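You operate a simulated robot arm through the tools that you are given. There is no shell and no other tool. Be economical: measure what you need, move in short steps, check, and stop when the job is done.

The job below is to be done with a simulated two-armed robot. You get a single attempt, and the scene is never put back.

TASK
Drain the stopped tester, press the module home and run the WIRES program.
Fine: it is the module tester; open the hood only when the live lamp is out; close it, pull the stop button out and set the program knob before you press start. Leave the knob there and the hood closed, and the lock knob and other modules alone. Where these are worked on the way, their far stop is far enough and under half their travel is too little: clear hood.

Only the result counts: the job must be done as asked and must still hold three seconds after the hand-in. Knocking over, shifting, dropping, spilling or breaking anything else fails it.

THE ROBOT
Two 7-joint arms with fingered hands on one trunk, on a base that drives. Base frame: it is fixed to the floor where the robot stands at the start and does not move with it; the origin is under the middle of the robot, x ahead of it, y to its left, z up; the surface under the hand at the start is at about z = 84. Units: cm, degrees, N and s.
The left shoulder is at the start at [3.2, 9.2, 118.5], the right one opposite. With the tool pointing down near the work surface each hand reaches from about 10 to 52 cm from the robot's upright axis, wherever it stands, measured 20 degrees to its own side. Places, roughly: clear hood [40, 30, 90]; grey lock knob [30, 30, 90]; module tester stop button [30, 0, 90]; test program knob [50, 10, 90]. Payload 2.1 kg a hand.
The tool frame of a hand sits at the grasp point between the pads (the TCP): z along the fingers, y along the line on which they close. The tips reach 2 cm beyond it. Largest opening 6.8 cm; the body of the gripper starts 2.3 cm behind the TCP. The gripper is a hand of 5 fingers: y runs from the thumb to the fingers, the wrist lies at [-1, -7.9, -13.1] in the tool frame, and closing takes about 1.5 s.
Orientation is that of the tool frame in the base frame, as [roll, pitch, yaw] about the fixed x, y, z axes, in that order (R = Rz(yaw) Ry(pitch) Rx(roll)). With the fingers straight down and the wrist toward the robot, the tool's x, y and z point along [0, 1, 0], [1, 0, 0] and [0, 0, -1] of the base frame.

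THE INTERFACE
- The arms move only by the tool arm_command. It takes "left_motion", "right_motion" or both (then of equal length, played together; a hand with none holds still); each is a list of rows, each an object of numbers (a shift or turn left out is 0, a gripper value left out holds the last): "x", "y", "z": the shift along the tool's x, y, z in cm; "rx", "ry", "rz": the turn, a rotation vector about the tool's x, y, z in degrees. In form: [{"x": .., "y": .., "z": .., "rx": .., "ry": .., "rz": ..}, ...]. A call has 1 to 10 rows; each row shifts and turns the commanded pose from where the row before left it, along the tool's axes as they then stand. "left_hand" and "right_hand" are, for a hand that has rows, the opening in per cent of the stroke, from 0 (shut) to 100 (fully open), set as the call begins (left out, the last holds). A row lasts 0.2 s, in which the tool goes at most 5 cm and 8.6 degrees; a call with a longer step from one row to the next is refused whole, and so is a gripper value outside its range. Where a pose cannot be reached the arm comes as near as it can. A force on the tool above 50 N (or 10 N above the force at the start of the call, whichever is more), or a blocked arm, ends the call early, and 0.2 s more pass. The fingers move at their own pace (about 15.3 cm/s each) and stop on an object; they squeeze with about 27 N. The grip force told is the motor's: it shows also when the fingers shut on nothing. Time passes only in rows, and 0.2 s behind the last, so rows that do not move let the fingers close. The reply holds the time, the measured pose of the TCP, the force on the tool along the base axes, the opening and the grip force, in the units named above and with some noise, with the torque about the TCP (base axes, N m) and any sound that the robot's microphone picked up, and new pictures: "views" is both (left out), scene, wrist or none (wrist: the cameras of the hands that moved).
- Cameras (640 x 400 px; columns grow to the right, rows downward): "scene" is now at [11.28, 2.58, 134.88]; the picture's right is [0.28, -0.96, 0.00], its down [-0.47, -0.14, -0.87] and it looks along [0.84, 0.25, -0.49] (base axes); focal length 214 px, centre (320, 200). "left" rides on the left gripper at [-5.4, -5.8, -7.2] in its tool frame; the picture's right is [-0.57, -0.39, 0.73], its down [0.73, -0.64, 0.23] and it looks along [0.38, 0.66, 0.65] (tool axes); focal length 226 px, centre (320, 200). "right" rides on the right gripper at [5.4, -5.8, -7.2] in its tool frame; the picture's right is [-0.57, 0.39, -0.73], its down [-0.73, -0.64, 0.23] and it looks along [-0.38, 0.66, 0.65] (tool axes); focal length 226 px, centre (320, 200). There is no depth. A picture from a camera that has moved, and an enlarged one, comes with that camera's place and axes in the base frame and with its lens.
- raise_lower(by): slides the trunk up (or, below 0, down) by that many cm; the arms and the scene camera ride with it, the base frame stays. It gives what a move gives, with no picture.
- base_move(legs): drives the robot by 1 to 6 legs, each [ahead, left, turn to the left] in cm, cm and degrees, along the robot's own axes; the way and the turn of a leg run together, so that a leg with both is an arc; at most 150 cm and 180 degrees a leg. The arms and the cameras ride along, it lands a little off, and it stops where it bumps. It gives what a move gives, and a new picture of the scene camera.
- finger_targets(index, middle, ring, little, thumb_bend, thumb_turn, hand): sets how far each is bent, from 0 (flat) to 1 (curled in); at 0.3 the hand is open as for a grip, at 0.7 the pads meet at the TCP. One left out holds its place. A second passes; each finger stops where it meets its share of the squeeze, and holds until it gets a number again. A gripper value or a shape takes the hand back. It gives what a move gives, with no picture; readings hold the bend of each and the force on index, middle, ring, little, thumb and palm. thumb_turn goes from beside the hand (0) to across from the fingers (1), as for a grip.
- grasp_type(shape, hand): the hand has 5 fingers and takes this shape, open, in about a second: jaw (thumb against the fingers, like two jaws); tri (thumb and two fingers); tip (a fingertip pinch); poke (one finger out to press); point (the index stretched); flat (the hand flat); cup (the hand cupped); fist (a fist). The gripper value then closes the fingers along that shape, each until it touches; the sizes above hold for jaw. It gives what a move gives, with no picture.
- turn_head(pan, tilt): turns the head with the scene camera to pan (to the left, within 86 degrees either way) and tilt (down, from -29 to 69), counted from straight ahead of the robot. It gives what a move gives, and a new picture of the scene camera.
- enlarge(camera, box): a new picture of the part [left, top, right, bottom] of that camera's present view, enlarged. No time passes.
- finish_job(): hands the job in; it is judged then, once.

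Go step by step. Nothing tells you exact positions but the pictures and the camera data: compare them with the known pose of the tool, close in by small moves and look again before you grip or let go. The budget is 120 turns and 260 pictures, counting those below and the enlarged ones. Unless the task says otherwise, let go and move clear before handing in, and close with one line.

The tools are called after "Call:" by a JSON object that holds its "api" and its "payload". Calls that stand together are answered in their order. arm_command: Moves the arms, as the interface text tells. Its arguments: {"type":"object","properties":{"left_motion":{"type":"array","items":{"type":"object","properties":{"x":{"type":"number"},"y":{"type":"number"},"z":{"type":"number"},"rx":{"type":"number"},"ry":{"type":"number"},"rz":{"type":"number"}}}},"left_hand":{"type":"number"},"right_motion":{"type":"array","items":{"type":"object","properties":{"x":{"type":"number"},"y":{"type":"number"},"z":{"type":"number"},"rx":{"type":"number"},"ry":{"type":"number"},"rz":{"type":"number"}}}},"right_hand":{"type":"number"},"views":{"type":"string","enum":["both","scene","wrist","none"]}},"required":[]} The other tools are called the same way: raise_lower (by) slides the trunk up or down; grasp_type (shape, hand) gives the hand a shape; finger_targets (index, middle, ring, little, thumb_bend, thumb_turn, hand) moves the fingers one by one; base_move (legs) drives the base; turn_head (pan, tilt) turns the head that bears the scene camera; enlarge (camera, box) takes an enlarged picture of a part of a camera's view; finish_job () hands the job in.

At the start:

```text
clock: 0.0
left_eef_pos: [31.09, 29.52, 138.92]
left_ee_rot: [180.0, -0.1, 89.9]
left_force: [0.1, -0.4, -0.5]
left_ft_torque: [-0.01, 0.03, -0.02]
left_grip_width: 6.75
left_grasp_force: 0.1
left_shape: jaw
left_bend: [0.3, 0.3, 0.3, 0.3, 0.3, 0.98]
left_finger forces: [0.0, 0.0, 0.0, 0.1, 0.0, 0.0]
right_eef_pos: [38.87, -5.28, 132.55]
right_ee_rot: [180.0, 0.1, 90.0]
right_force: [-0.3, -0.4, -0.1]
right_ft_torque: [0.04, -0.01, -0.01]
right_grip_width: 6.74
right_grasp_force: 0.1
right_shape: jaw
right_bend: [0.3, 0.3, 0.3, 0.3, 0.3, 0.98]
right_finger forces: [0.1, 0.0, 0.0, 0.0, 0.0, 0.0]
trunk travel left (down, up): [-42.5, 47.9]
robot x, y, heading: [0.26, -0.07, 0.1]
head pan, tilt: [16.5, 29.2]
```

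scene: 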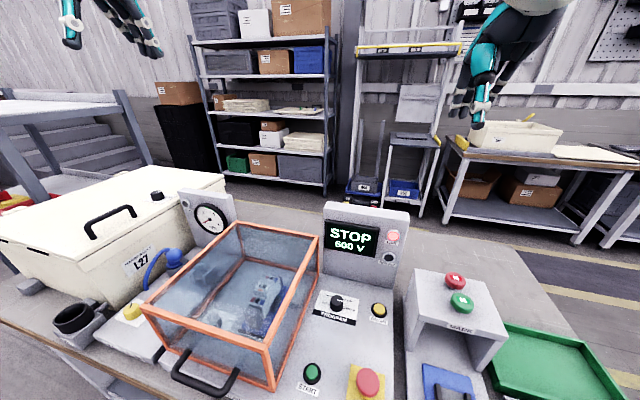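
right: 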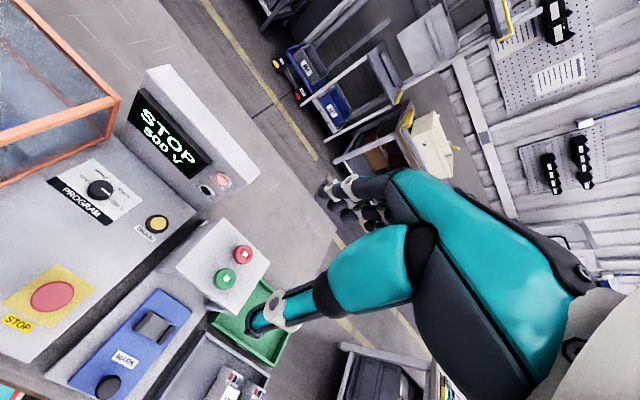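
left: 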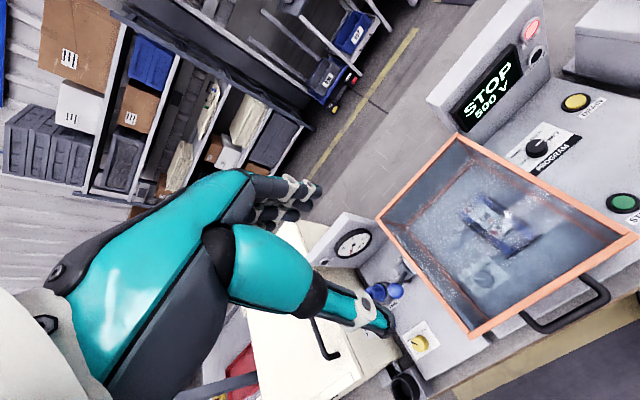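

I see the tester with a clear orange-framed hood, display "STOP 600 V", a program knob, a yellow button (drain?), green start and red stop on yellow. I'll look closer at the panel first.

Call:
{"api": "turn_head", "payload": {"pan": 10, "tilt": 50}}

Call:
{"api": "enlarge", "payload": {"camera": "right", "box": [0, 60, 260, 340]}}

Call:
{"api": "enlarge", "payload": {"camera": "left", "box": [320, 0, 640, 400]}}

```text
clock: 0.8
left_eef_pos: [31.05, 29.56, 138.95]
left_ee_rot: [-179.8, 0.0, 90.0]
left_force: [1.5, 0.9, -0.4]
left_ft_torque: [0.0, 0.03, -0.04]
left_grip_width: 6.76
left_grasp_force: 0.1
left_shape: jaw
left_bend: [0.3, 0.3, 0.3, 0.3, 0.3, 0.98]
left_finger forces: [0.0, 0.0, 0.1, 0.1, 0.0, 0.0]
right_eef_pos: [39.0, -5.27, 132.56]
right_ee_rot: [180.0, 0.1, 90.0]
right_force: [-0.8, 0.2, 0.6]
right_ft_torque: [-0.03, 0.0, -0.03]
right_grip_width: 6.77
right_grasp_force: 0.0
right_shape: jaw
right_bend: [0.3, 0.3, 0.3, 0.3, 0.3, 0.98]
right_finger forces: [0.1, 0.1, 0.0, 0.0, 0.0, 0.0]
trunk travel left (down, up): [-42.5, 47.9]
robot x, y, heading: [-0.05, -0.0, 0.1]
head pan, tilt: [10.0, 50.0]
camera scene: at [10.16, 1.34, 131.81], right [0.17, -0.98, 0.0], down [-0.75, -0.13, -0.64], along [0.63, 0.11, -0.77], focal length 214 px, centre (320, 200)
```

scene: 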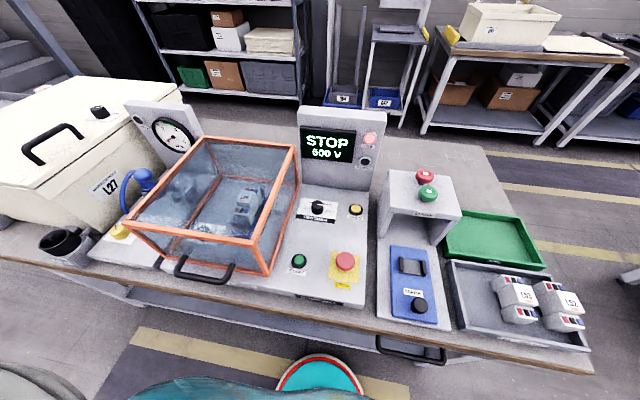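

```text
1.43 times, centred on (130, 200) of right
camera zoom: at [33.06, 0.05, 139.83], right [0.39, -0.57, 0.73], down [-0.64, -0.73, -0.23], along [0.66, -0.38, -0.65], focal length 323 px, centre (591, 200)
```

zoom: 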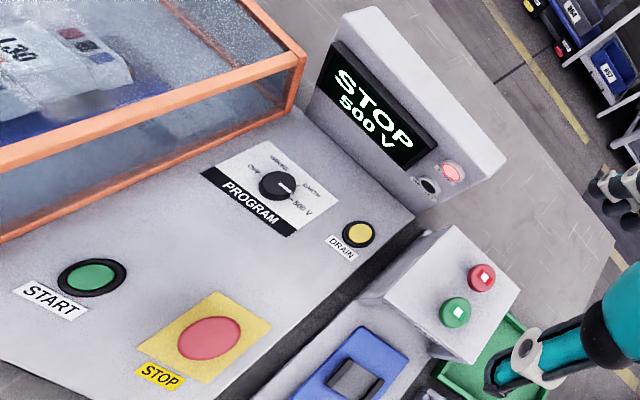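

```text
1.00 times, centred on (480, 200) of left (not enlarged: the box is as wide or as high as the picture)
camera zoom: at [25.13, 24.01, 146.06], right [-0.39, -0.57, -0.73], down [-0.64, 0.73, -0.23], along [0.66, 0.38, -0.65], focal length 226 px, centre (160, 200)
```

zoom: 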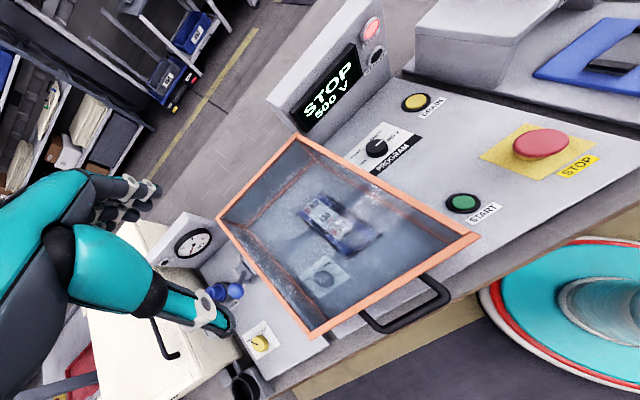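

The drain button is yellow, by the knob; the live lamp is lit. I'll zoom on key parts to localise them.

Call:
{"api": "enlarge", "payload": {"camera": "scene", "box": [270, 170, 390, 310]}}

Call:
{"api": "enlarge", "payload": {"camera": "scene", "box": [90, 120, 310, 290]}}

Call:
{"api": "enlarge", "payload": {"camera": "right", "box": [50, 150, 190, 240]}}

```text
2.86 times, centred on (330, 240) of scene
camera zoom: at [10.16, 1.34, 131.81], right [0.17, -0.98, 0.0], down [-0.75, -0.13, -0.64], along [0.63, 0.11, -0.77], focal length 613 px, centre (291, 86)
```

zoom: 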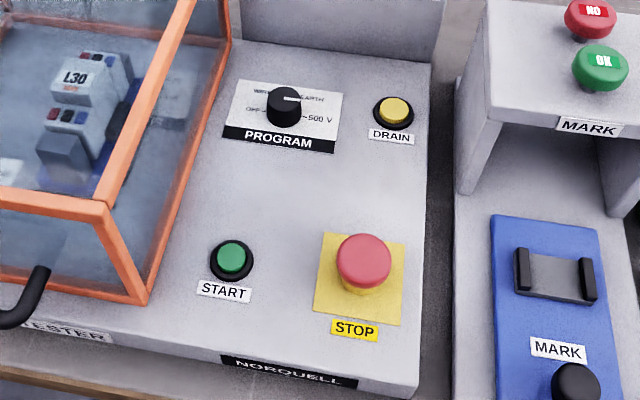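

```text
2.35 times, centred on (200, 205) of scene
camera zoom: at [10.16, 1.34, 131.81], right [0.17, -0.98, 0.0], down [-0.75, -0.13, -0.64], along [0.63, 0.11, -0.77], focal length 505 px, centre (602, 188)
```

zoom: 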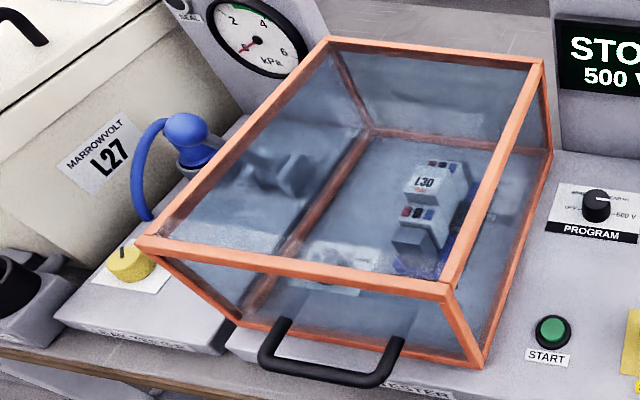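

```text
4.44 times, centred on (120, 195) of right
camera zoom: at [33.06, 0.05, 139.83], right [0.39, -0.57, 0.73], down [-0.64, -0.73, -0.23], along [0.66, -0.38, -0.65], focal length 1005 px, centre (1209, 222)
```

zoom: 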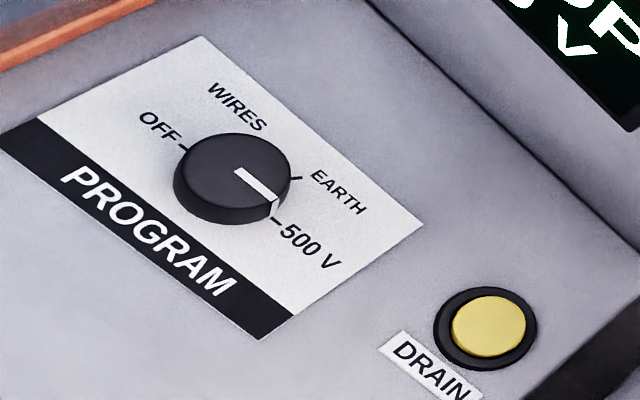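

Estimated places: drain (47.5,-2.1,85), knob (45.7,7.9,87), start (30.3,9.8,85), stop (30.7,-0.5,87), hood x 25–51, y 15–39, top z 100, handle near (21.7,28,87), hinge at the far edge. I'll shape the right hand for poking and look at its tip.

Call:
{"api": "grasp_type", "payload": {"hand": "right", "shape": "poke"}}

Call:
{"api": "turn_head", "payload": {"pan": 0, "tilt": 35}}

Call:
{"api": "arm_command", "payload": {"right_motion": [{"z": 4.5}, {"z": 4.5}, {"z": 4.5}, {"z": 4.5}, {"z": 4.5}, {"z": 4.5}]}}

```text
clock: 1.7
left_eef_pos: [31.1, 29.5, 138.96]
left_ee_rot: [-179.9, 0.0, 90.0]
left_force: [0.0, -0.8, 0.3]
left_ft_torque: [0.02, 0.01, -0.05]
left_grip_width: 6.77
left_grasp_force: 0.0
left_shape: jaw
left_bend: [0.3, 0.3, 0.3, 0.3, 0.3, 0.98]
left_finger forces: [0.0, 0.0, 0.0, 0.0, 0.0, 0.1]
right_eef_pos: [38.9, -5.34, 132.59]
right_ee_rot: [-180.0, 0.0, 90.0]
right_force: [0.0, -0.3, -1.2]
right_ft_torque: [-0.01, 0.0, -0.03]
right_grip_width: 0.0
right_grasp_force: 0.2
right_shape: poke
right_bend: [0.7, 0.7, 0.99, 0.99, 1.0, 1.0]
right_finger forces: [0.1, 0.0, 0.0, 0.0, 0.0, 0.0]
trunk travel left (down, up): [-42.5, 47.9]
robot x, y, heading: [-0.12, -0.0, 0.0]
head pan, tilt: [10.0, 50.0]
```

```text
clock: 2.5
left_eef_pos: [31.21, 29.58, 138.97]
left_ee_rot: [180.0, 0.0, 90.0]
left_force: [-0.7, -0.6, 0.0]
left_ft_torque: [-0.01, -0.01, 0.0]
left_grip_width: 6.75
left_grasp_force: 0.1
left_shape: jaw
left_bend: [0.3, 0.3, 0.3, 0.3, 0.3, 0.98]
left_finger forces: [0.0, 0.1, 0.1, 0.0, 0.0, 0.0]
right_eef_pos: [38.85, -5.31, 132.65]
right_ee_rot: [-179.9, 0.0, 90.1]
right_force: [-0.8, -0.2, 0.0]
right_ft_torque: [-0.02, -0.01, -0.02]
right_grip_width: 0.0
right_grasp_force: 0.0
right_shape: poke
right_bend: [0.7, 0.7, 0.99, 0.99, 1.0, 1.0]
right_finger forces: [0.1, 0.0, 0.0, 0.0, 0.0, 0.0]
trunk travel left (down, up): [-42.5, 47.9]
robot x, y, heading: [-0.0, 0.39, 0.2]
head pan, tilt: [0.0, 35.0]
camera scene: at [11.38, 0.0, 133.97], right [0.0, -1.0, 0.0], down [-0.57, 0.0, -0.82], along [0.82, 0.0, -0.57], focal length 214 px, centre (320, 200)
```

scene: 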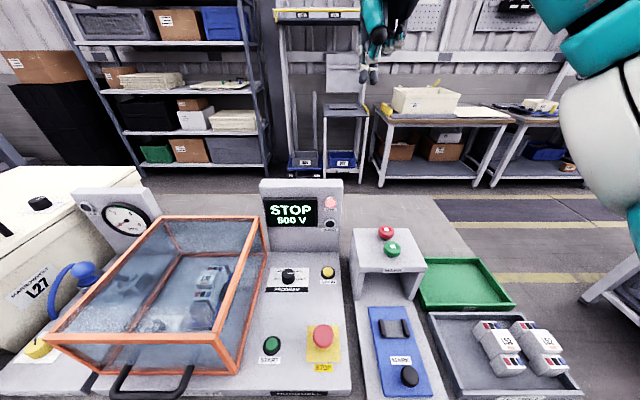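

```text
clock: 3.9
left_eef_pos: [31.1, 29.46, 138.85]
left_ee_rot: [-179.9, 0.0, 90.0]
left_force: [-0.3, 0.0, -0.4]
left_ft_torque: [-0.01, -0.03, 0.01]
left_grip_width: 6.76
left_grasp_force: 0.1
left_shape: jaw
left_bend: [0.3, 0.3, 0.3, 0.3, 0.3, 0.98]
left_finger forces: [0.0, 0.1, 0.1, 0.1, 0.1, 0.0]
right_eef_pos: [39.17, -5.14, 105.54]
right_ee_rot: [179.9, 0.0, 89.9]
right_force: [-0.1, 0.5, -0.1]
right_ft_torque: [0.01, -0.01, 0.0]
right_grip_width: 0.01
right_grasp_force: 0.2
right_shape: poke
right_bend: [0.7, 0.7, 0.99, 0.99, 1.0, 1.0]
right_finger forces: [0.0, 0.0, 0.0, 0.0, 0.1, 0.0]
trunk travel left (down, up): [-42.5, 47.9]
robot x, y, heading: [-0.31, 0.25, 0.2]
head pan, tilt: [0.0, 35.0]
camera scene: at [11.39, -0.01, 133.97], right [0.0, -1.0, 0.0], down [-0.57, 0.0, -0.82], along [0.82, 0.0, -0.57], focal length 214 px, centre (320, 200)
camera right: at [33.32, 0.16, 112.68], right [0.39, -0.57, 0.73], down [-0.64, -0.73, -0.23], along [0.66, -0.38, -0.65], focal length 226 px, centre (320, 200)
```

scene: 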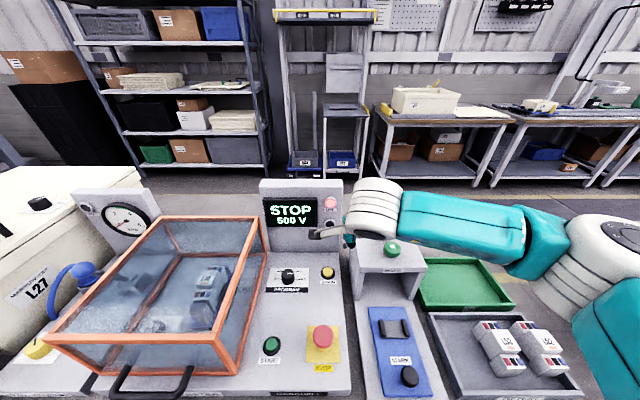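
right: 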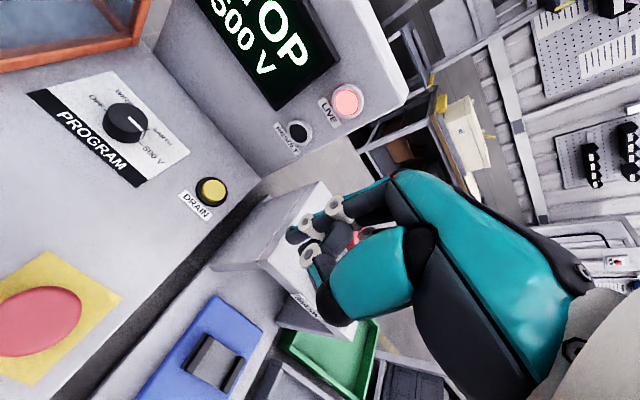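

Checking the hand shape closely.

Call:
{"api": "enlarge", "payload": {"camera": "scene", "box": [270, 170, 430, 290]}}

Call:
{"api": "enlarge", "payload": {"camera": "right", "box": [240, 150, 440, 330]}}

```text
3.33 times, centred on (350, 230) of scene
camera zoom: at [11.39, -0.01, 133.97], right [0.0, -1.0, 0.0], down [-0.57, 0.0, -0.82], along [0.82, 0.0, -0.57], focal length 715 px, centre (220, 100)
```

zoom: 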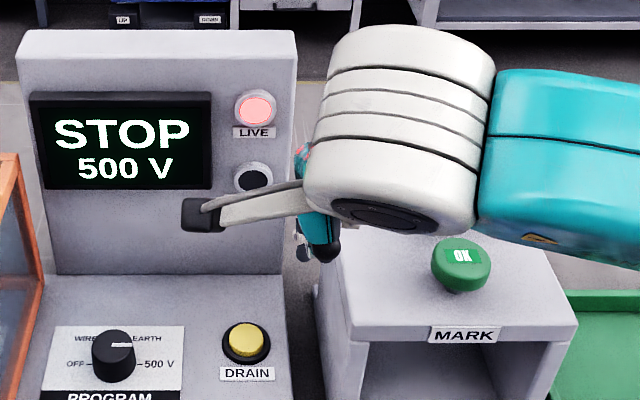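

```text
2.22 times, centred on (340, 240) of right
camera zoom: at [33.32, 0.16, 112.68], right [0.39, -0.57, 0.73], down [-0.64, -0.73, -0.23], along [0.66, -0.38, -0.65], focal length 502 px, centre (276, 111)
```

zoom: 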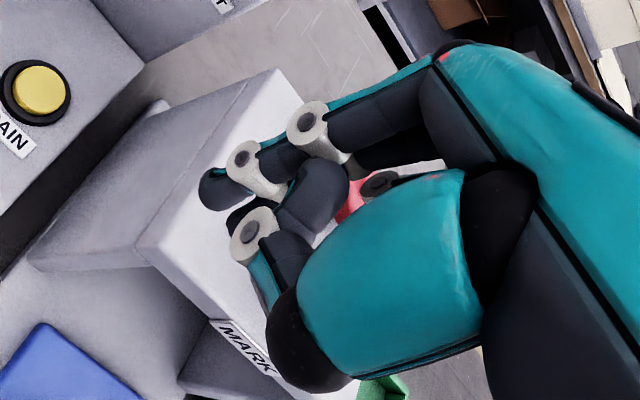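

The curled fingers may get near the MARK stand (left edge y≈-7, top z≈96). I'll try the "point" shape for more finger length, and look.

Call:
{"api": "grasp_type", "payload": {"hand": "right", "shape": "point"}}

Call:
{"api": "arm_command", "payload": {"right_motion": [{"x": 2.0, "z": 0}, {"x": 1.0}]}}

Call:
{"api": "enlarge", "payload": {"camera": "scene", "box": [230, 150, 430, 290]}}

```text
clock: 4.8
left_eef_pos: [31.19, 29.56, 138.89]
left_ee_rot: [179.9, 0.0, 90.0]
left_force: [-0.8, 0.2, -0.4]
left_ft_torque: [0.0, 0.01, 0.01]
left_grip_width: 6.79
left_grasp_force: 0.0
left_shape: jaw
left_bend: [0.3, 0.3, 0.3, 0.3, 0.3, 0.98]
left_finger forces: [0.0, 0.1, 0.0, 0.1, 0.0, 0.0]
right_eef_pos: [39.13, -5.3, 105.51]
right_ee_rot: [-180.0, 0.0, 89.9]
right_force: [0.0, 0.0, -0.5]
right_ft_torque: [0.02, -0.01, 0.01]
right_grip_width: 0.0
right_grasp_force: 0.1
right_shape: point
right_bend: [0.2, 1.0, 1.0, 1.0, 0.98, 0.88]
right_finger forces: [0.1, 0.0, 0.1, 0.0, 0.1, 0.0]
trunk travel left (down, up): [-42.5, 47.9]
robot x, y, heading: [0.04, -0.1, -0.0]
head pan, tilt: [0.0, 35.0]
```

```text
clock: 5.4
left_eef_pos: [30.98, 29.51, 138.88]
left_ee_rot: [179.9, 0.1, 90.0]
left_force: [-0.2, 0.7, 0.5]
left_ft_torque: [0.01, 0.02, 0.01]
left_grip_width: 6.79
left_grasp_force: 0.1
left_shape: jaw
left_bend: [0.3, 0.3, 0.3, 0.3, 0.3, 0.98]
left_finger forces: [0.0, 0.1, 0.1, 0.0, 0.1, 0.0]
right_eef_pos: [39.03, -2.3, 105.5]
right_ee_rot: [180.0, 0.0, 90.0]
right_force: [0.2, -0.2, 0.4]
right_ft_torque: [-0.02, 0.0, 0.04]
right_grip_width: 0.02
right_grasp_force: 0.1
right_shape: point
right_bend: [0.2, 1.0, 1.0, 1.0, 0.98, 0.88]
right_finger forces: [0.1, 0.0, 0.0, 0.1, 0.1, 0.1]
trunk travel left (down, up): [-42.5, 47.9]
robot x, y, heading: [-0.04, 0.28, 0.1]
head pan, tilt: [0.0, 35.0]
camera scene: at [11.39, 0.01, 133.97], right [0.0, -1.0, 0.0], down [-0.57, 0.0, -0.82], along [0.82, 0.0, -0.57], focal length 214 px, centre (320, 200)
camera right: at [33.22, 3.1, 112.75], right [0.39, -0.57, 0.73], down [-0.64, -0.73, -0.23], along [0.66, -0.38, -0.65], focal length 226 px, centre (320, 200)
```

scene: 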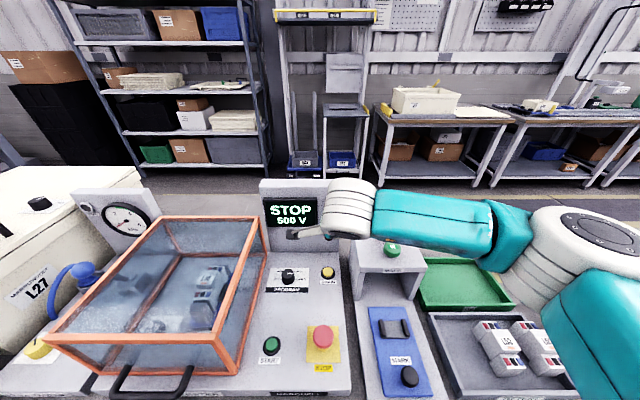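
right: 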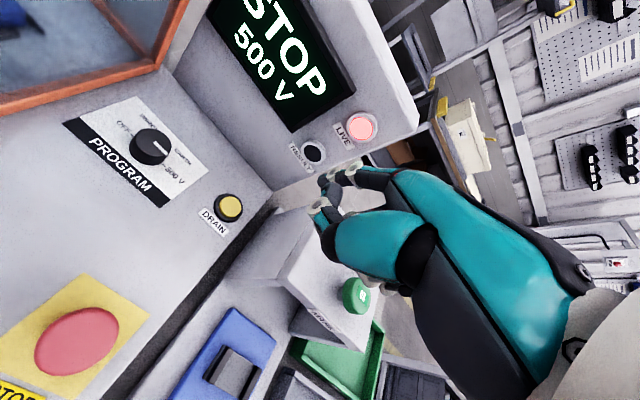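

```text
2.86 times, centred on (330, 220) of scene
camera zoom: at [11.39, 0.01, 133.97], right [0.0, -1.0, 0.0], down [-0.57, 0.0, -0.82], along [0.82, 0.0, -0.57], focal length 613 px, centre (291, 143)
```

zoom: 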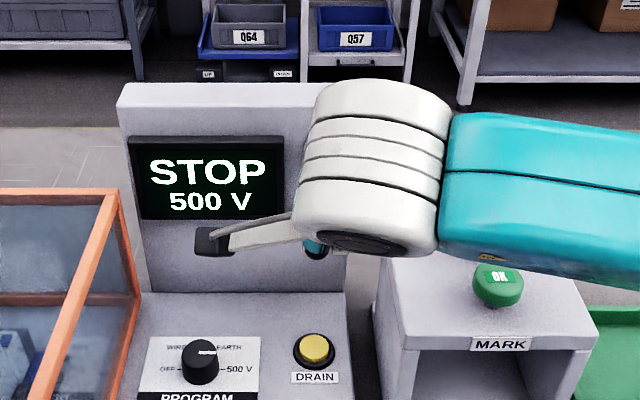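

Clearance to the MARK stand is tight for the right hand, whose curled fingers lie on that side; the left hand's index side is better. I'll raise the trunk, park the right hand, and bring the left hand over DRAIN.

Call:
{"api": "arm_command", "payload": {"right_motion": [{"z": -5}, {"z": -5}, {"z": -5}, {"z": -5}, {"x": -4, "y": -3}, {"x": -4, "y": -3}, {"x": -4, "y": -3}, {"x": -4, "y": -3}], "views": "none"}}

Call:
{"api": "grasp_type", "payload": {"hand": "left", "shape": "poke"}}

Call:
{"api": "raise_lower", "payload": {"by": 10}}

Call:
{"api": "arm_command", "payload": {"left_motion": [{"x": -3.9, "y": 2}, {"x": -3.9, "y": 2}, {"x": -3.9, "y": 2}, {"x": -3.9, "y": 2}, {"x": -3.9, "y": 2}, {"x": -3.9, "y": 2}, {"x": -3.9, "y": 2}, {"x": -3.9, "y": 2}], "views": "none"}}

Call:
{"api": "arm_command", "payload": {"left_motion": [{"z": 5}, {"z": 5}, {"z": 5}, {"z": 5}, {"z": 5}, {"z": 5}, {"z": 5}, {"z": 5}, {"z": 5}]}}

```text
clock: 7.2
left_eef_pos: [31.06, 29.55, 138.85]
left_ee_rot: [-179.9, 0.0, 90.0]
left_force: [-0.4, 0.6, 0.0]
left_ft_torque: [0.0, 0.01, 0.03]
left_grip_width: 6.78
left_grasp_force: 0.0
left_shape: jaw
left_bend: [0.3, 0.3, 0.3, 0.3, 0.3, 0.98]
left_finger forces: [0.0, 0.0, 0.1, 0.0, 0.0, 0.0]
right_eef_pos: [26.7, -18.57, 125.53]
right_ee_rot: [179.9, 0.0, 90.0]
right_force: [-0.3, 0.5, -0.3]
right_ft_torque: [0.01, 0.01, 0.02]
right_grip_width: 0.01
right_grasp_force: 0.0
right_shape: point
right_bend: [0.2, 1.0, 1.0, 1.0, 0.98, 0.88]
right_finger forces: [0.0, 0.0, 0.0, 0.1, 0.1, 0.0]
trunk travel left (down, up): [-42.5, 47.9]
robot x, y, heading: [0.03, 0.13, -0.0]
head pan, tilt: [0.0, 35.0]
```

```text
clock: 8.1
left_eef_pos: [31.09, 29.51, 138.88]
left_ee_rot: [180.0, -0.1, 90.0]
left_force: [0.0, 0.0, 0.4]
left_ft_torque: [-0.05, -0.02, 0.02]
left_grip_width: 0.02
left_grasp_force: 0.0
left_shape: poke
left_bend: [0.7, 0.7, 0.99, 0.99, 1.0, 1.0]
left_finger forces: [0.0, 0.0, 0.1, 0.0, 0.1, 0.0]
right_eef_pos: [26.89, -18.29, 125.58]
right_ee_rot: [180.0, 0.0, 89.9]
right_force: [0.0, -0.3, 0.2]
right_ft_torque: [0.02, 0.0, 0.0]
right_grip_width: 0.0
right_grasp_force: 0.0
right_shape: point
right_bend: [0.2, 1.0, 1.0, 1.0, 0.98, 0.88]
right_finger forces: [0.1, 0.1, 0.0, 0.0, 0.1, 0.0]
trunk travel left (down, up): [-42.5, 47.9]
robot x, y, heading: [-0.25, 0.25, -0.1]
head pan, tilt: [0.0, 35.0]
```

```text
clock: 9.4
left_eef_pos: [31.09, 29.55, 148.95]
left_ee_rot: [-179.9, 0.0, 90.1]
left_force: [0.5, -0.5, -0.5]
left_ft_torque: [0.01, -0.01, 0.02]
left_grip_width: 0.0
left_grasp_force: 0.1
left_shape: poke
left_bend: [0.7, 0.7, 0.99, 0.99, 1.0, 1.0]
left_finger forces: [0.1, 0.0, 0.0, 0.1, 0.0, 0.1]
right_eef_pos: [26.84, -18.4, 135.44]
right_ee_rot: [180.0, 0.1, 90.0]
right_force: [0.2, 0.2, -0.1]
right_ft_torque: [-0.02, 0.03, -0.01]
right_grip_width: 0.0
right_grasp_force: 0.1
right_shape: point
right_bend: [0.2, 1.0, 1.0, 1.0, 0.98, 0.88]
right_finger forces: [0.0, 0.0, 0.1, 0.0, 0.0, 0.1]
trunk travel left (down, up): [-52.5, 37.9]
robot x, y, heading: [-0.14, 0.05, -0.3]
head pan, tilt: [0.0, 35.0]
```

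```text
clock: 11.2
left_eef_pos: [40.0, 4.59, 144.3]
left_ee_rot: [-180.0, 0.0, 90.1]
left_force: [-0.4, -0.3, -0.5]
left_ft_torque: [0.0, 0.03, -0.01]
left_grip_width: 0.01
left_grasp_force: 0.1
left_shape: poke
left_bend: [0.7, 0.7, 0.99, 0.99, 1.0, 1.0]
left_finger forces: [0.1, 0.0, 0.0, 0.0, 0.1, 0.0]
left hand out of reach, approached as far as the arm can: row 3, 4, 5, 6, 7, 8
right_eef_pos: [26.92, -18.28, 135.68]
right_ee_rot: [-179.9, 0.0, 90.0]
right_force: [-0.1, 0.7, 0.0]
right_ft_torque: [-0.02, -0.01, -0.04]
right_grip_width: 0.0
right_grasp_force: 0.1
right_shape: point
right_bend: [0.2, 1.0, 1.0, 1.0, 0.98, 0.88]
right_finger forces: [0.0, 0.0, 0.0, 0.1, 0.0, 0.0]
trunk travel left (down, up): [-52.5, 37.9]
robot x, y, heading: [0.31, 0.1, 0.1]
head pan, tilt: [0.0, 35.0]
```

```text
clock: 13.2
left_eef_pos: [40.22, 5.09, 99.21]
left_ee_rot: [180.0, 0.0, 90.0]
left_force: [-0.3, 0.4, -0.6]
left_ft_torque: [0.01, -0.03, 0.01]
left_grip_width: 0.0
left_grasp_force: 0.1
left_shape: poke
left_bend: [0.7, 0.7, 0.99, 0.99, 1.0, 1.0]
left_finger forces: [0.0, 0.1, 0.0, 0.0, 0.0, 0.0]
right_eef_pos: [27.0, -18.38, 135.61]
right_ee_rot: [180.0, 0.0, 90.0]
right_force: [0.7, -0.3, 0.8]
right_ft_torque: [-0.03, -0.01, -0.04]
right_grip_width: 0.02
right_grasp_force: 0.0
right_shape: point
right_bend: [0.2, 1.0, 1.0, 1.0, 0.98, 0.88]
right_finger forces: [0.0, 0.0, 0.1, 0.0, 0.0, 0.1]
trunk travel left (down, up): [-52.5, 37.9]
robot x, y, heading: [-0.39, 0.15, -0.1]
head pan, tilt: [0.0, 35.0]
camera scene: at [10.54, -0.03, 144.01], right [0.0, -1.0, 0.0], down [-0.57, 0.0, -0.82], along [0.82, 0.0, -0.57], focal length 214 px, centre (320, 200)
camera left: at [34.17, -0.39, 106.27], right [-0.39, -0.57, -0.73], down [-0.64, 0.73, -0.23], along [0.66, 0.38, -0.65], focal length 226 px, centre (320, 200)
```

scene: 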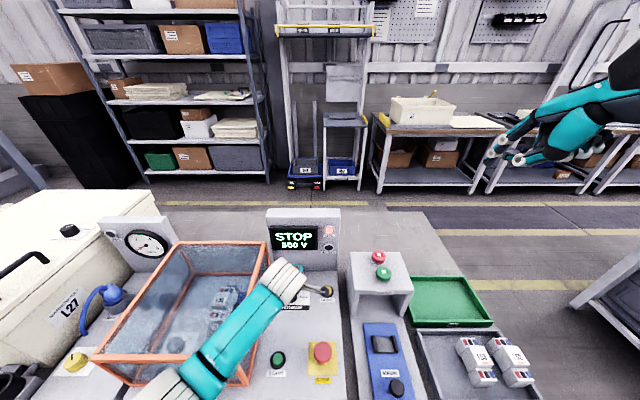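
left: 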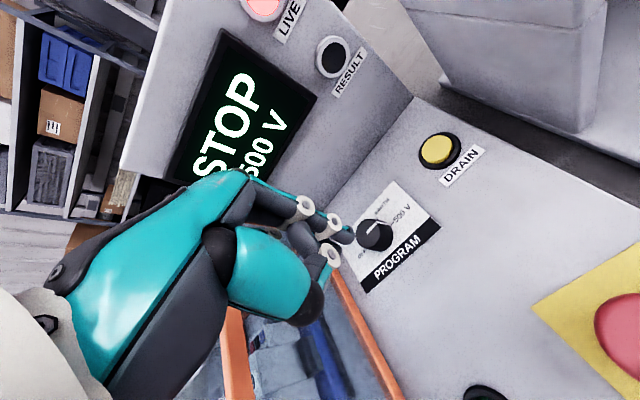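

The left hand is well placed. Moving over DRAIN at a safe height.

Call:
{"api": "arm_command", "payload": {"left_motion": [{"x": -3.4, "y": 3.7}, {"x": -3.3, "y": 3.7}, {"z": 3}, {"z": 3}, {"z": 2}]}}

```text
refused: row 1 steps farther than a row can; nothing moved
```

Call:
{"api": "arm_command", "payload": {"left_motion": [{"x": -2.3, "y": 2.5}, {"x": -2.2, "y": 2.5}, {"x": -2.2, "y": 2.4}, {"z": 3}, {"z": 3}, {"z": 2}]}}

```text
clock: 14.6
left_eef_pos: [44.74, 0.29, 94.78]
left_ee_rot: [180.0, 0.0, 90.0]
left_force: [0.6, -0.1, -0.3]
left_ft_torque: [-0.01, 0.02, 0.0]
left_grip_width: 0.0
left_grasp_force: 0.0
left_shape: poke
left_bend: [0.7, 0.7, 0.99, 0.99, 1.0, 1.0]
left_finger forces: [0.1, 0.0, 0.0, 0.0, 0.1, 0.0]
left hand out of reach, approached as far as the arm can: row 3, 4, 5, 6
right_eef_pos: [26.97, -18.46, 135.75]
right_ee_rot: [180.0, 0.0, 90.0]
right_force: [0.9, 0.0, -0.9]
right_ft_torque: [-0.03, 0.02, 0.0]
right_grip_width: 0.0
right_grasp_force: 0.1
right_shape: point
right_bend: [0.2, 1.0, 1.0, 1.0, 0.98, 0.88]
right_finger forces: [0.1, 0.0, 0.0, 0.1, 0.1, 0.1]
trunk travel left (down, up): [-52.5, 37.9]
robot x, y, heading: [0.14, -0.23, -0.0]
head pan, tilt: [0.0, 35.0]
camera scene: at [10.54, -0.03, 144.01], right [0.0, -1.0, 0.0], down [-0.57, 0.0, -0.82], along [0.82, 0.0, -0.57], focal length 214 px, centre (320, 200)
camera left: at [38.77, -5.08, 101.93], right [-0.39, -0.57, -0.73], down [-0.64, 0.73, -0.23], along [0.66, 0.38, -0.65], focal length 226 px, centre (320, 200)
```

scene: 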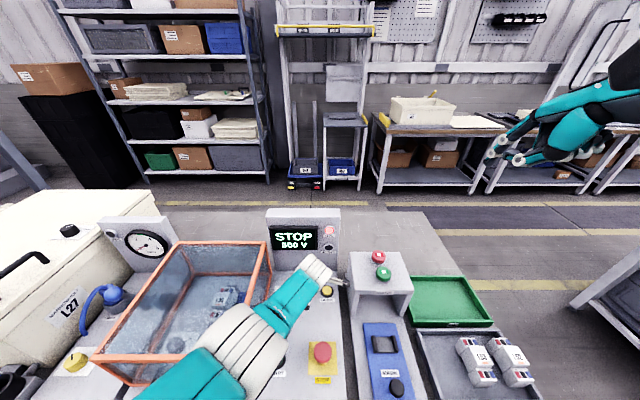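
left: 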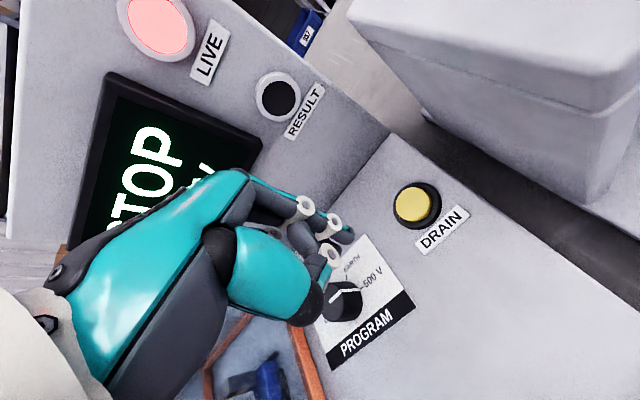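

At its reach limit. I'll lift the hand, look down at the gap to the bench before driving a little.

Call:
{"api": "arm_command", "payload": {"left_motion": [{"z": -5}, {"z": -5}, {"z": -5}, {"y": -4}], "views": "none"}}

Call:
{"api": "turn_head", "payload": {"pan": 0, "tilt": 69}}

```text
clock: 15.6
left_eef_pos: [40.63, 0.56, 109.65]
left_ee_rot: [-179.9, -0.1, 90.1]
left_force: [1.2, -0.2, 0.0]
left_ft_torque: [0.01, -0.01, 0.0]
left_grip_width: 0.0
left_grasp_force: 0.0
left_shape: poke
left_bend: [0.7, 0.7, 0.99, 0.99, 1.0, 1.0]
left_finger forces: [0.0, 0.0, 0.1, 0.1, 0.1, 0.0]
right_eef_pos: [26.88, -18.49, 135.64]
right_ee_rot: [180.0, -0.1, 90.1]
right_force: [-0.4, -0.3, -0.5]
right_ft_torque: [-0.01, -0.01, 0.0]
right_grip_width: 0.03
right_grasp_force: 0.0
right_shape: point
right_bend: [0.2, 1.0, 1.0, 1.0, 0.98, 0.88]
right_finger forces: [0.0, 0.1, 0.0, 0.0, 0.0, 0.0]
trunk travel left (down, up): [-52.5, 37.9]
robot x, y, heading: [-0.41, -0.29, -0.1]
head pan, tilt: [0.0, 35.0]
```

```text
clock: 16.6
left_eef_pos: [40.73, 0.37, 109.63]
left_ee_rot: [180.0, 0.1, 90.0]
left_force: [0.7, 0.0, -1.3]
left_ft_torque: [0.01, 0.02, 0.03]
left_grip_width: 0.0
left_grasp_force: 0.1
left_shape: poke
left_bend: [0.7, 0.7, 0.99, 0.99, 1.0, 1.0]
left_finger forces: [0.0, 0.1, 0.0, 0.0, 0.0, 0.0]
right_eef_pos: [26.89, -18.38, 135.62]
right_ee_rot: [180.0, 0.1, 90.1]
right_force: [-0.5, 0.2, 0.1]
right_ft_torque: [0.05, 0.03, 0.01]
right_grip_width: 0.02
right_grasp_force: 0.0
right_shape: point
right_bend: [0.2, 1.0, 1.0, 1.0, 0.98, 0.88]
right_finger forces: [0.1, 0.0, 0.1, 0.0, 0.0, 0.0]
trunk travel left (down, up): [-52.5, 37.9]
robot x, y, heading: [-0.07, 0.17, 0.1]
head pan, tilt: [0.0, 68.8]
camera scene: at [7.33, -0.02, 139.65], right [0.0, -1.0, 0.0], down [-0.93, 0.0, -0.36], along [0.36, 0.0, -0.93], focal length 214 px, centre (320, 200)
```

scene: 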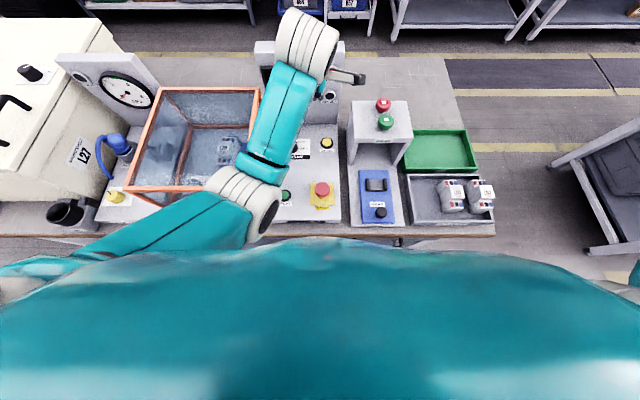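

I'll lower the trunk somewhat and drive 3 cm ahead, 5 cm right to gain reach.

Call:
{"api": "arm_command", "payload": {"left_motion": [{"z": -4}, {"y": -3}], "views": "none"}}

Call:
{"api": "raise_lower", "payload": {"by": -8}}

Call:
{"api": "base_move", "payload": {"legs": [[0, -5, 0], [3, 0, 0]]}}

```text
clock: 17.2
left_eef_pos: [37.65, 0.21, 113.43]
left_ee_rot: [-179.9, 0.1, 90.1]
left_force: [-0.1, -1.4, 0.0]
left_ft_torque: [0.04, 0.01, 0.0]
left_grip_width: 0.01
left_grasp_force: 0.0
left_shape: poke
left_bend: [0.7, 0.7, 0.99, 0.99, 1.0, 1.0]
left_finger forces: [0.1, 0.0, 0.0, 0.0, 0.0, 0.0]
right_eef_pos: [26.85, -18.5, 135.64]
right_ee_rot: [-179.9, -0.1, 90.1]
right_force: [0.6, 0.0, 0.2]
right_ft_torque: [-0.01, -0.02, 0.01]
right_grip_width: 0.0
right_grasp_force: 0.1
right_shape: point
right_bend: [0.2, 1.0, 1.0, 1.0, 0.98, 0.88]
right_finger forces: [0.1, 0.0, 0.1, 0.0, 0.1, 0.1]
trunk travel left (down, up): [-52.5, 37.9]
robot x, y, heading: [0.35, 0.15, -0.2]
head pan, tilt: [0.0, 68.8]
```

```text
clock: 18.4
left_eef_pos: [37.81, 0.37, 105.65]
left_ee_rot: [-180.0, 0.1, 90.1]
left_force: [0.2, -0.1, 0.8]
left_ft_torque: [-0.02, -0.04, -0.02]
left_grip_width: 0.01
left_grasp_force: 0.0
left_shape: poke
left_bend: [0.7, 0.7, 0.99, 0.99, 1.0, 1.0]
left_finger forces: [0.0, 0.1, 0.1, 0.1, 0.0, 0.1]
right_eef_pos: [26.87, -18.39, 127.62]
right_ee_rot: [-179.9, 0.0, 90.0]
right_force: [0.2, -0.4, -0.2]
right_ft_torque: [-0.01, 0.0, -0.03]
right_grip_width: 0.02
right_grasp_force: 0.0
right_shape: point
right_bend: [0.2, 1.0, 1.0, 1.0, 0.98, 0.88]
right_finger forces: [0.0, 0.0, 0.0, 0.0, 0.0, 0.0]
trunk travel left (down, up): [-44.5, 45.9]
robot x, y, heading: [0.04, -0.01, 0.2]
head pan, tilt: [0.0, 68.8]
```

```text
clock: 19.8
left_eef_pos: [40.8, -4.36, 105.69]
left_ee_rot: [-179.9, 0.0, 90.1]
left_force: [0.2, -0.2, 1.5]
left_ft_torque: [0.01, -0.02, 0.02]
left_grip_width: 0.0
left_grasp_force: 0.0
left_shape: poke
left_bend: [0.7, 0.7, 0.99, 0.99, 1.0, 1.0]
left_finger forces: [0.1, 0.0, 0.1, 0.1, 0.0, 0.0]
right_eef_pos: [30.0, -23.19, 127.54]
right_ee_rot: [-179.9, 0.0, 90.1]
right_force: [0.3, 0.1, -0.3]
right_ft_torque: [-0.02, 0.05, -0.03]
right_grip_width: 0.0
right_grasp_force: 0.0
right_shape: point
right_bend: [0.2, 1.0, 1.0, 1.0, 0.98, 0.88]
right_finger forces: [0.0, 0.0, 0.1, 0.0, 0.0, 0.0]
trunk travel left (down, up): [-44.5, 45.9]
robot x, y, heading: [3.15, -4.95, 0.1]
head pan, tilt: [0.0, 68.8]
camera scene: at [11.0, -4.85, 131.61], right [0.0, -1.0, 0.0], down [-0.93, 0.0, -0.36], along [0.36, 0.0, -0.93], focal length 214 px, centre (320, 200)
```

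scene: 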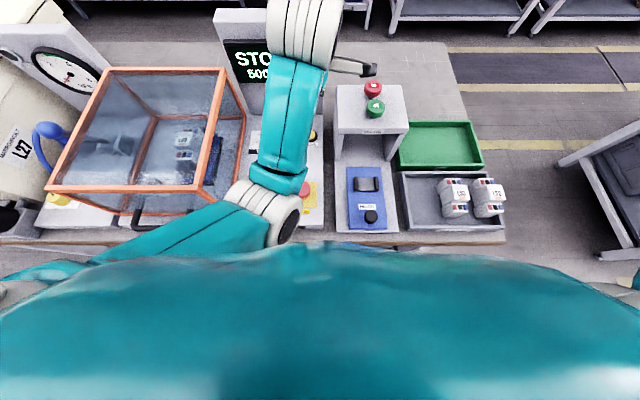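

Drive worked. Now over DRAIN again.

Call:
{"api": "arm_command", "payload": {"left_motion": [{"x": 2.8}, {"y": 3.4}, {"y": 3.4}, {"z": 4}, {"z": 4}, {"z": 4}]}}

Call:
{"api": "turn_head", "payload": {"pan": 0, "tilt": 45}}

```text
clock: 21.1
left_eef_pos: [47.55, -1.67, 93.51]
left_ee_rot: [180.0, 0.2, 90.1]
left_force: [-0.2, 0.5, 0.0]
left_ft_torque: [0.01, 0.0, 0.0]
left_grip_width: 0.0
left_grasp_force: 0.1
left_shape: poke
left_bend: [0.7, 0.7, 0.99, 0.99, 1.0, 1.0]
left_finger forces: [0.0, 0.0, 0.0, 0.0, 0.0, 0.1]
right_eef_pos: [29.9, -23.24, 127.62]
right_ee_rot: [180.0, 0.0, 90.1]
right_force: [-0.5, -0.1, -0.5]
right_ft_torque: [0.03, 0.01, -0.01]
right_grip_width: 0.0
right_grasp_force: 0.2
right_shape: point
right_bend: [0.2, 1.0, 1.0, 1.0, 0.98, 0.88]
right_finger forces: [0.0, 0.0, 0.1, 0.0, 0.0, 0.0]
trunk travel left (down, up): [-44.5, 45.9]
robot x, y, heading: [3.03, -5.08, 0.3]
head pan, tilt: [0.0, 68.8]
camera scene: at [10.95, -4.85, 131.62], right [0.0, -1.0, 0.0], down [-0.93, 0.0, -0.36], along [0.36, 0.0, -0.93], focal length 214 px, centre (320, 200)
camera left: at [41.58, -7.18, 100.65], right [-0.39, -0.57, -0.73], down [-0.64, 0.73, -0.23], along [0.66, 0.38, -0.65], focal length 226 px, centre (320, 200)
```

scene: 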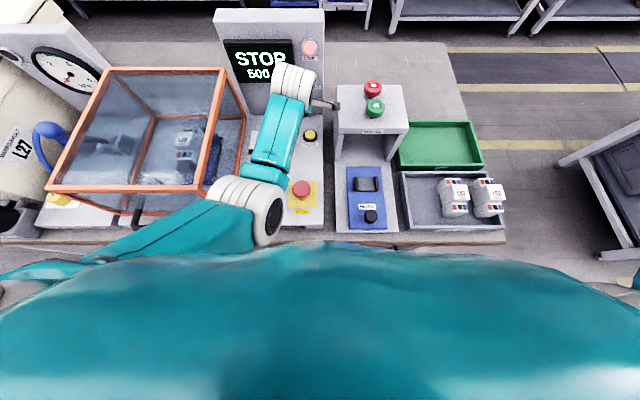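
left: 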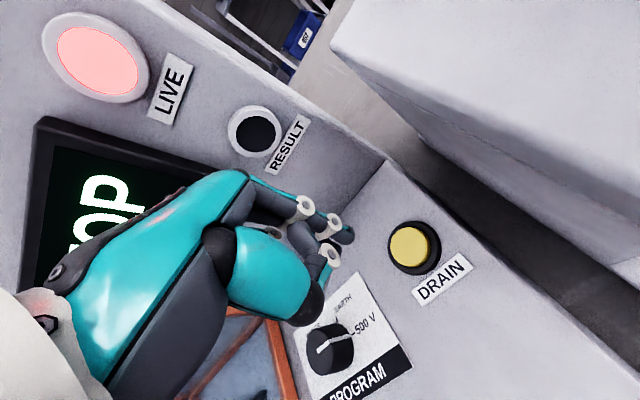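

```text
clock: 22.0
left_eef_pos: [47.6, -1.68, 93.55]
left_ee_rot: [-180.0, 0.0, 90.1]
left_force: [0.4, 0.2, -0.1]
left_ft_torque: [-0.05, 0.04, 0.01]
left_grip_width: 0.01
left_grasp_force: 0.1
left_shape: poke
left_bend: [0.7, 0.7, 0.99, 0.99, 1.0, 1.0]
left_finger forces: [0.0, 0.0, 0.1, 0.0, 0.0, 0.0]
right_eef_pos: [29.86, -23.09, 127.64]
right_ee_rot: [180.0, -0.1, 90.2]
right_force: [0.5, -0.4, 0.7]
right_ft_torque: [-0.02, 0.0, 0.04]
right_grip_width: 0.01
right_grasp_force: 0.1
right_shape: point
right_bend: [0.2, 1.0, 1.0, 1.0, 0.98, 0.88]
right_finger forces: [0.0, 0.0, 0.0, 0.0, 0.0, 0.1]
trunk travel left (down, up): [-44.5, 45.9]
robot x, y, heading: [3.04, -4.86, 0.2]
head pan, tilt: [0.0, 45.0]
camera scene: at [13.48, -4.85, 134.5], right [0.0, -1.0, 0.0], down [-0.71, 0.0, -0.71], along [0.71, 0.0, -0.71], focal length 214 px, centre (320, 200)
```

scene: 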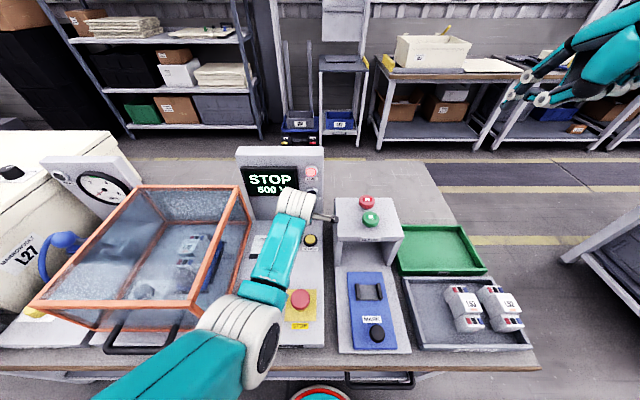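

Tip lies over DRAIN. Descending gently.

Call:
{"api": "arm_command", "payload": {"left_motion": [{"z": 2.5}, {"z": 2.5}, {"z": 0.5}, {"z": 0.4}, {"z": 0.4}], "views": "wrist"}}

```text
clock: 23.2
left_eef_pos: [47.56, -1.81, 87.49]
left_ee_rot: [180.0, -0.1, 90.2]
left_force: [0.0, 0.4, -0.3]
left_ft_torque: [0.01, 0.0, 0.0]
left_grip_width: 0.01
left_grasp_force: 0.1
left_shape: poke
left_bend: [0.7, 0.7, 0.99, 0.99, 1.0, 1.0]
left_finger forces: [0.0, 0.0, 0.1, 0.1, 0.1, 0.0]
right_eef_pos: [29.91, -23.25, 127.52]
right_ee_rot: [-180.0, 0.0, 90.1]
right_force: [0.0, -0.9, 0.5]
right_ft_torque: [-0.05, 0.0, 0.01]
right_grip_width: 0.0
right_grasp_force: 0.1
right_shape: point
right_bend: [0.2, 1.0, 1.0, 1.0, 0.98, 0.88]
right_finger forces: [0.0, 0.0, 0.0, 0.0, 0.0, 0.1]
trunk travel left (down, up): [-44.5, 45.9]
robot x, y, heading: [3.45, -4.53, 0.1]
head pan, tilt: [0.0, 45.0]
camera left: at [41.61, -7.28, 94.61], right [-0.39, -0.57, -0.73], down [-0.64, 0.73, -0.23], along [0.66, 0.38, -0.65], focal length 226 px, centre (320, 200)
```

left: 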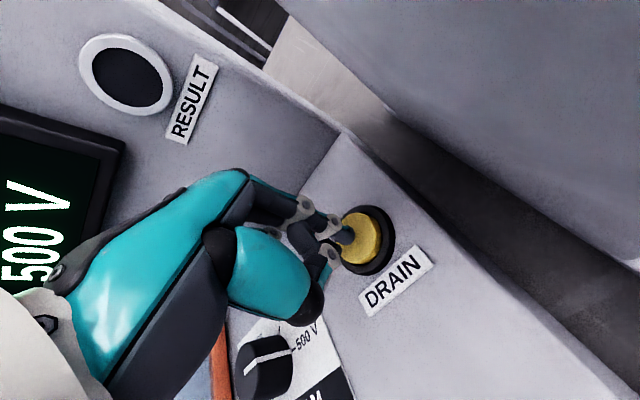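

Call:
{"api": "arm_command", "payload": {"left_motion": [{"z": 0.3, "x": -0.4}, {"z": 0.3}, {"z": 0.3}, {"z": 0.3}, {"z": 0.3}]}}

```text
clock: 24.4
left_eef_pos: [47.61, -2.08, 86.19]
left_ee_rot: [179.7, 0.1, 90.0]
left_force: [0.5, 5.9, 25.7]
left_ft_torque: [-0.54, -0.12, -0.59]
left_grip_width: 0.02
left_grasp_force: 0.1
left_shape: poke
left_bend: [0.7, 0.7, 0.99, 0.99, 1.0, 1.0]
left_finger forces: [2.1, 19.0, 0.0, 0.1, 0.0, 0.0]
right_eef_pos: [29.69, -23.09, 127.62]
right_ee_rot: [179.8, 0.1, 90.0]
right_force: [0.4, -0.4, 0.9]
right_ft_torque: [0.01, 0.02, 0.02]
right_grip_width: 0.02
right_grasp_force: 0.1
right_shape: point
right_bend: [0.2, 1.0, 1.0, 1.0, 0.98, 0.88]
right_finger forces: [0.0, 0.0, 0.0, 0.1, 0.2, 0.0]
trunk travel left (down, up): [-44.5, 45.9]
robot x, y, heading: [2.98, -5.29, -0.1]
head pan, tilt: [0.0, 45.0]
heard: click
camera scene: at [13.29, -4.77, 134.55], right [0.0, -1.0, 0.0], down [-0.71, 0.0, -0.71], along [0.71, 0.0, -0.71], focal length 214 px, centre (320, 200)
camera left: at [41.6, -7.57, 93.28], right [-0.38, -0.57, -0.73], down [-0.64, 0.73, -0.24], along [0.67, 0.38, -0.64], focal length 226 px, centre (320, 200)
```

scene: 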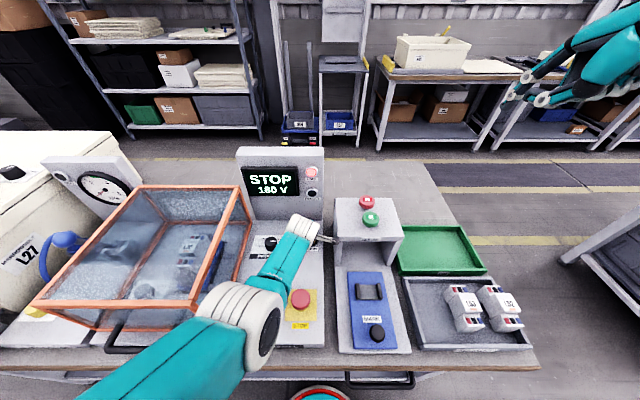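
left: 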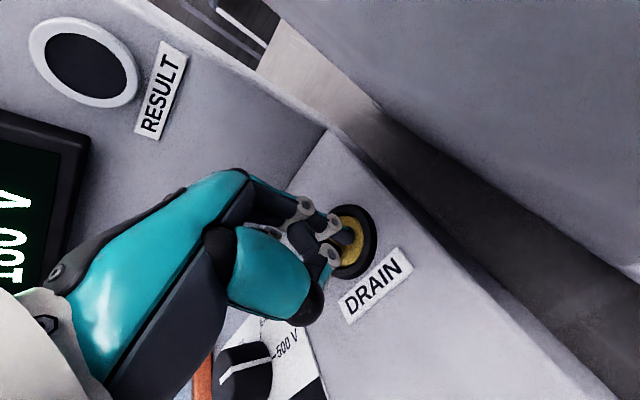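

Clicked; the voltage is falling while I hold. I keep holding.

Call:
{"api": "arm_command", "payload": {"left_motion": [{}, {}, {}, {}, {}, {}], "views": "scene"}}

Call:
{"api": "enlarge", "payload": {"camera": "scene", "box": [220, 130, 340, 210]}}

```text
clock: 25.8
left_eef_pos: [47.68, -2.08, 85.99]
left_ee_rot: [179.9, 0.1, 90.1]
left_force: [6.7, 4.0, 30.0]
left_ft_torque: [-0.32, -0.15, -0.48]
left_grip_width: 0.0
left_grasp_force: 0.0
left_shape: poke
left_bend: [0.7, 0.7, 0.99, 0.99, 1.0, 1.0]
left_finger forces: [2.3, 24.9, 0.0, 0.1, 0.1, 0.0]
right_eef_pos: [29.78, -23.16, 127.6]
right_ee_rot: [179.9, 0.0, 90.0]
right_force: [0.1, -0.2, 0.2]
right_ft_torque: [0.02, -0.02, -0.03]
right_grip_width: 0.0
right_grasp_force: 0.0
right_shape: point
right_bend: [0.2, 1.0, 1.0, 1.0, 0.98, 0.88]
right_finger forces: [0.1, 0.0, 0.0, 0.0, 0.0, 0.1]
trunk travel left (down, up): [-44.5, 45.9]
robot x, y, heading: [2.54, -5.05, 0.4]
head pan, tilt: [0.0, 45.0]
camera scene: at [13.35, -4.81, 134.52], right [0.0, -1.0, 0.0], down [-0.71, 0.0, -0.71], along [0.71, 0.0, -0.71], focal length 214 px, centre (320, 200)
```

scene: 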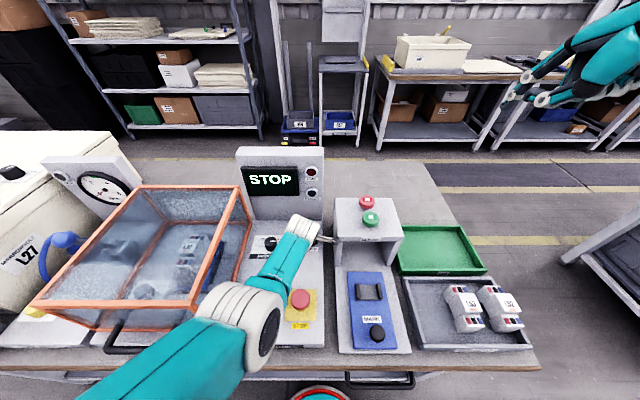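

```text
5.00 times, centred on (280, 170) of scene
camera zoom: at [13.35, -4.81, 134.52], right [0.0, -1.0, 0.0], down [-0.71, 0.0, -0.71], along [0.71, 0.0, -0.71], focal length 1072 px, centre (520, 350)
```

zoom: 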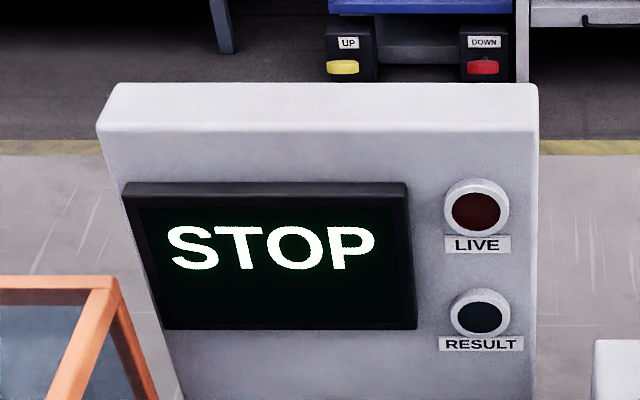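

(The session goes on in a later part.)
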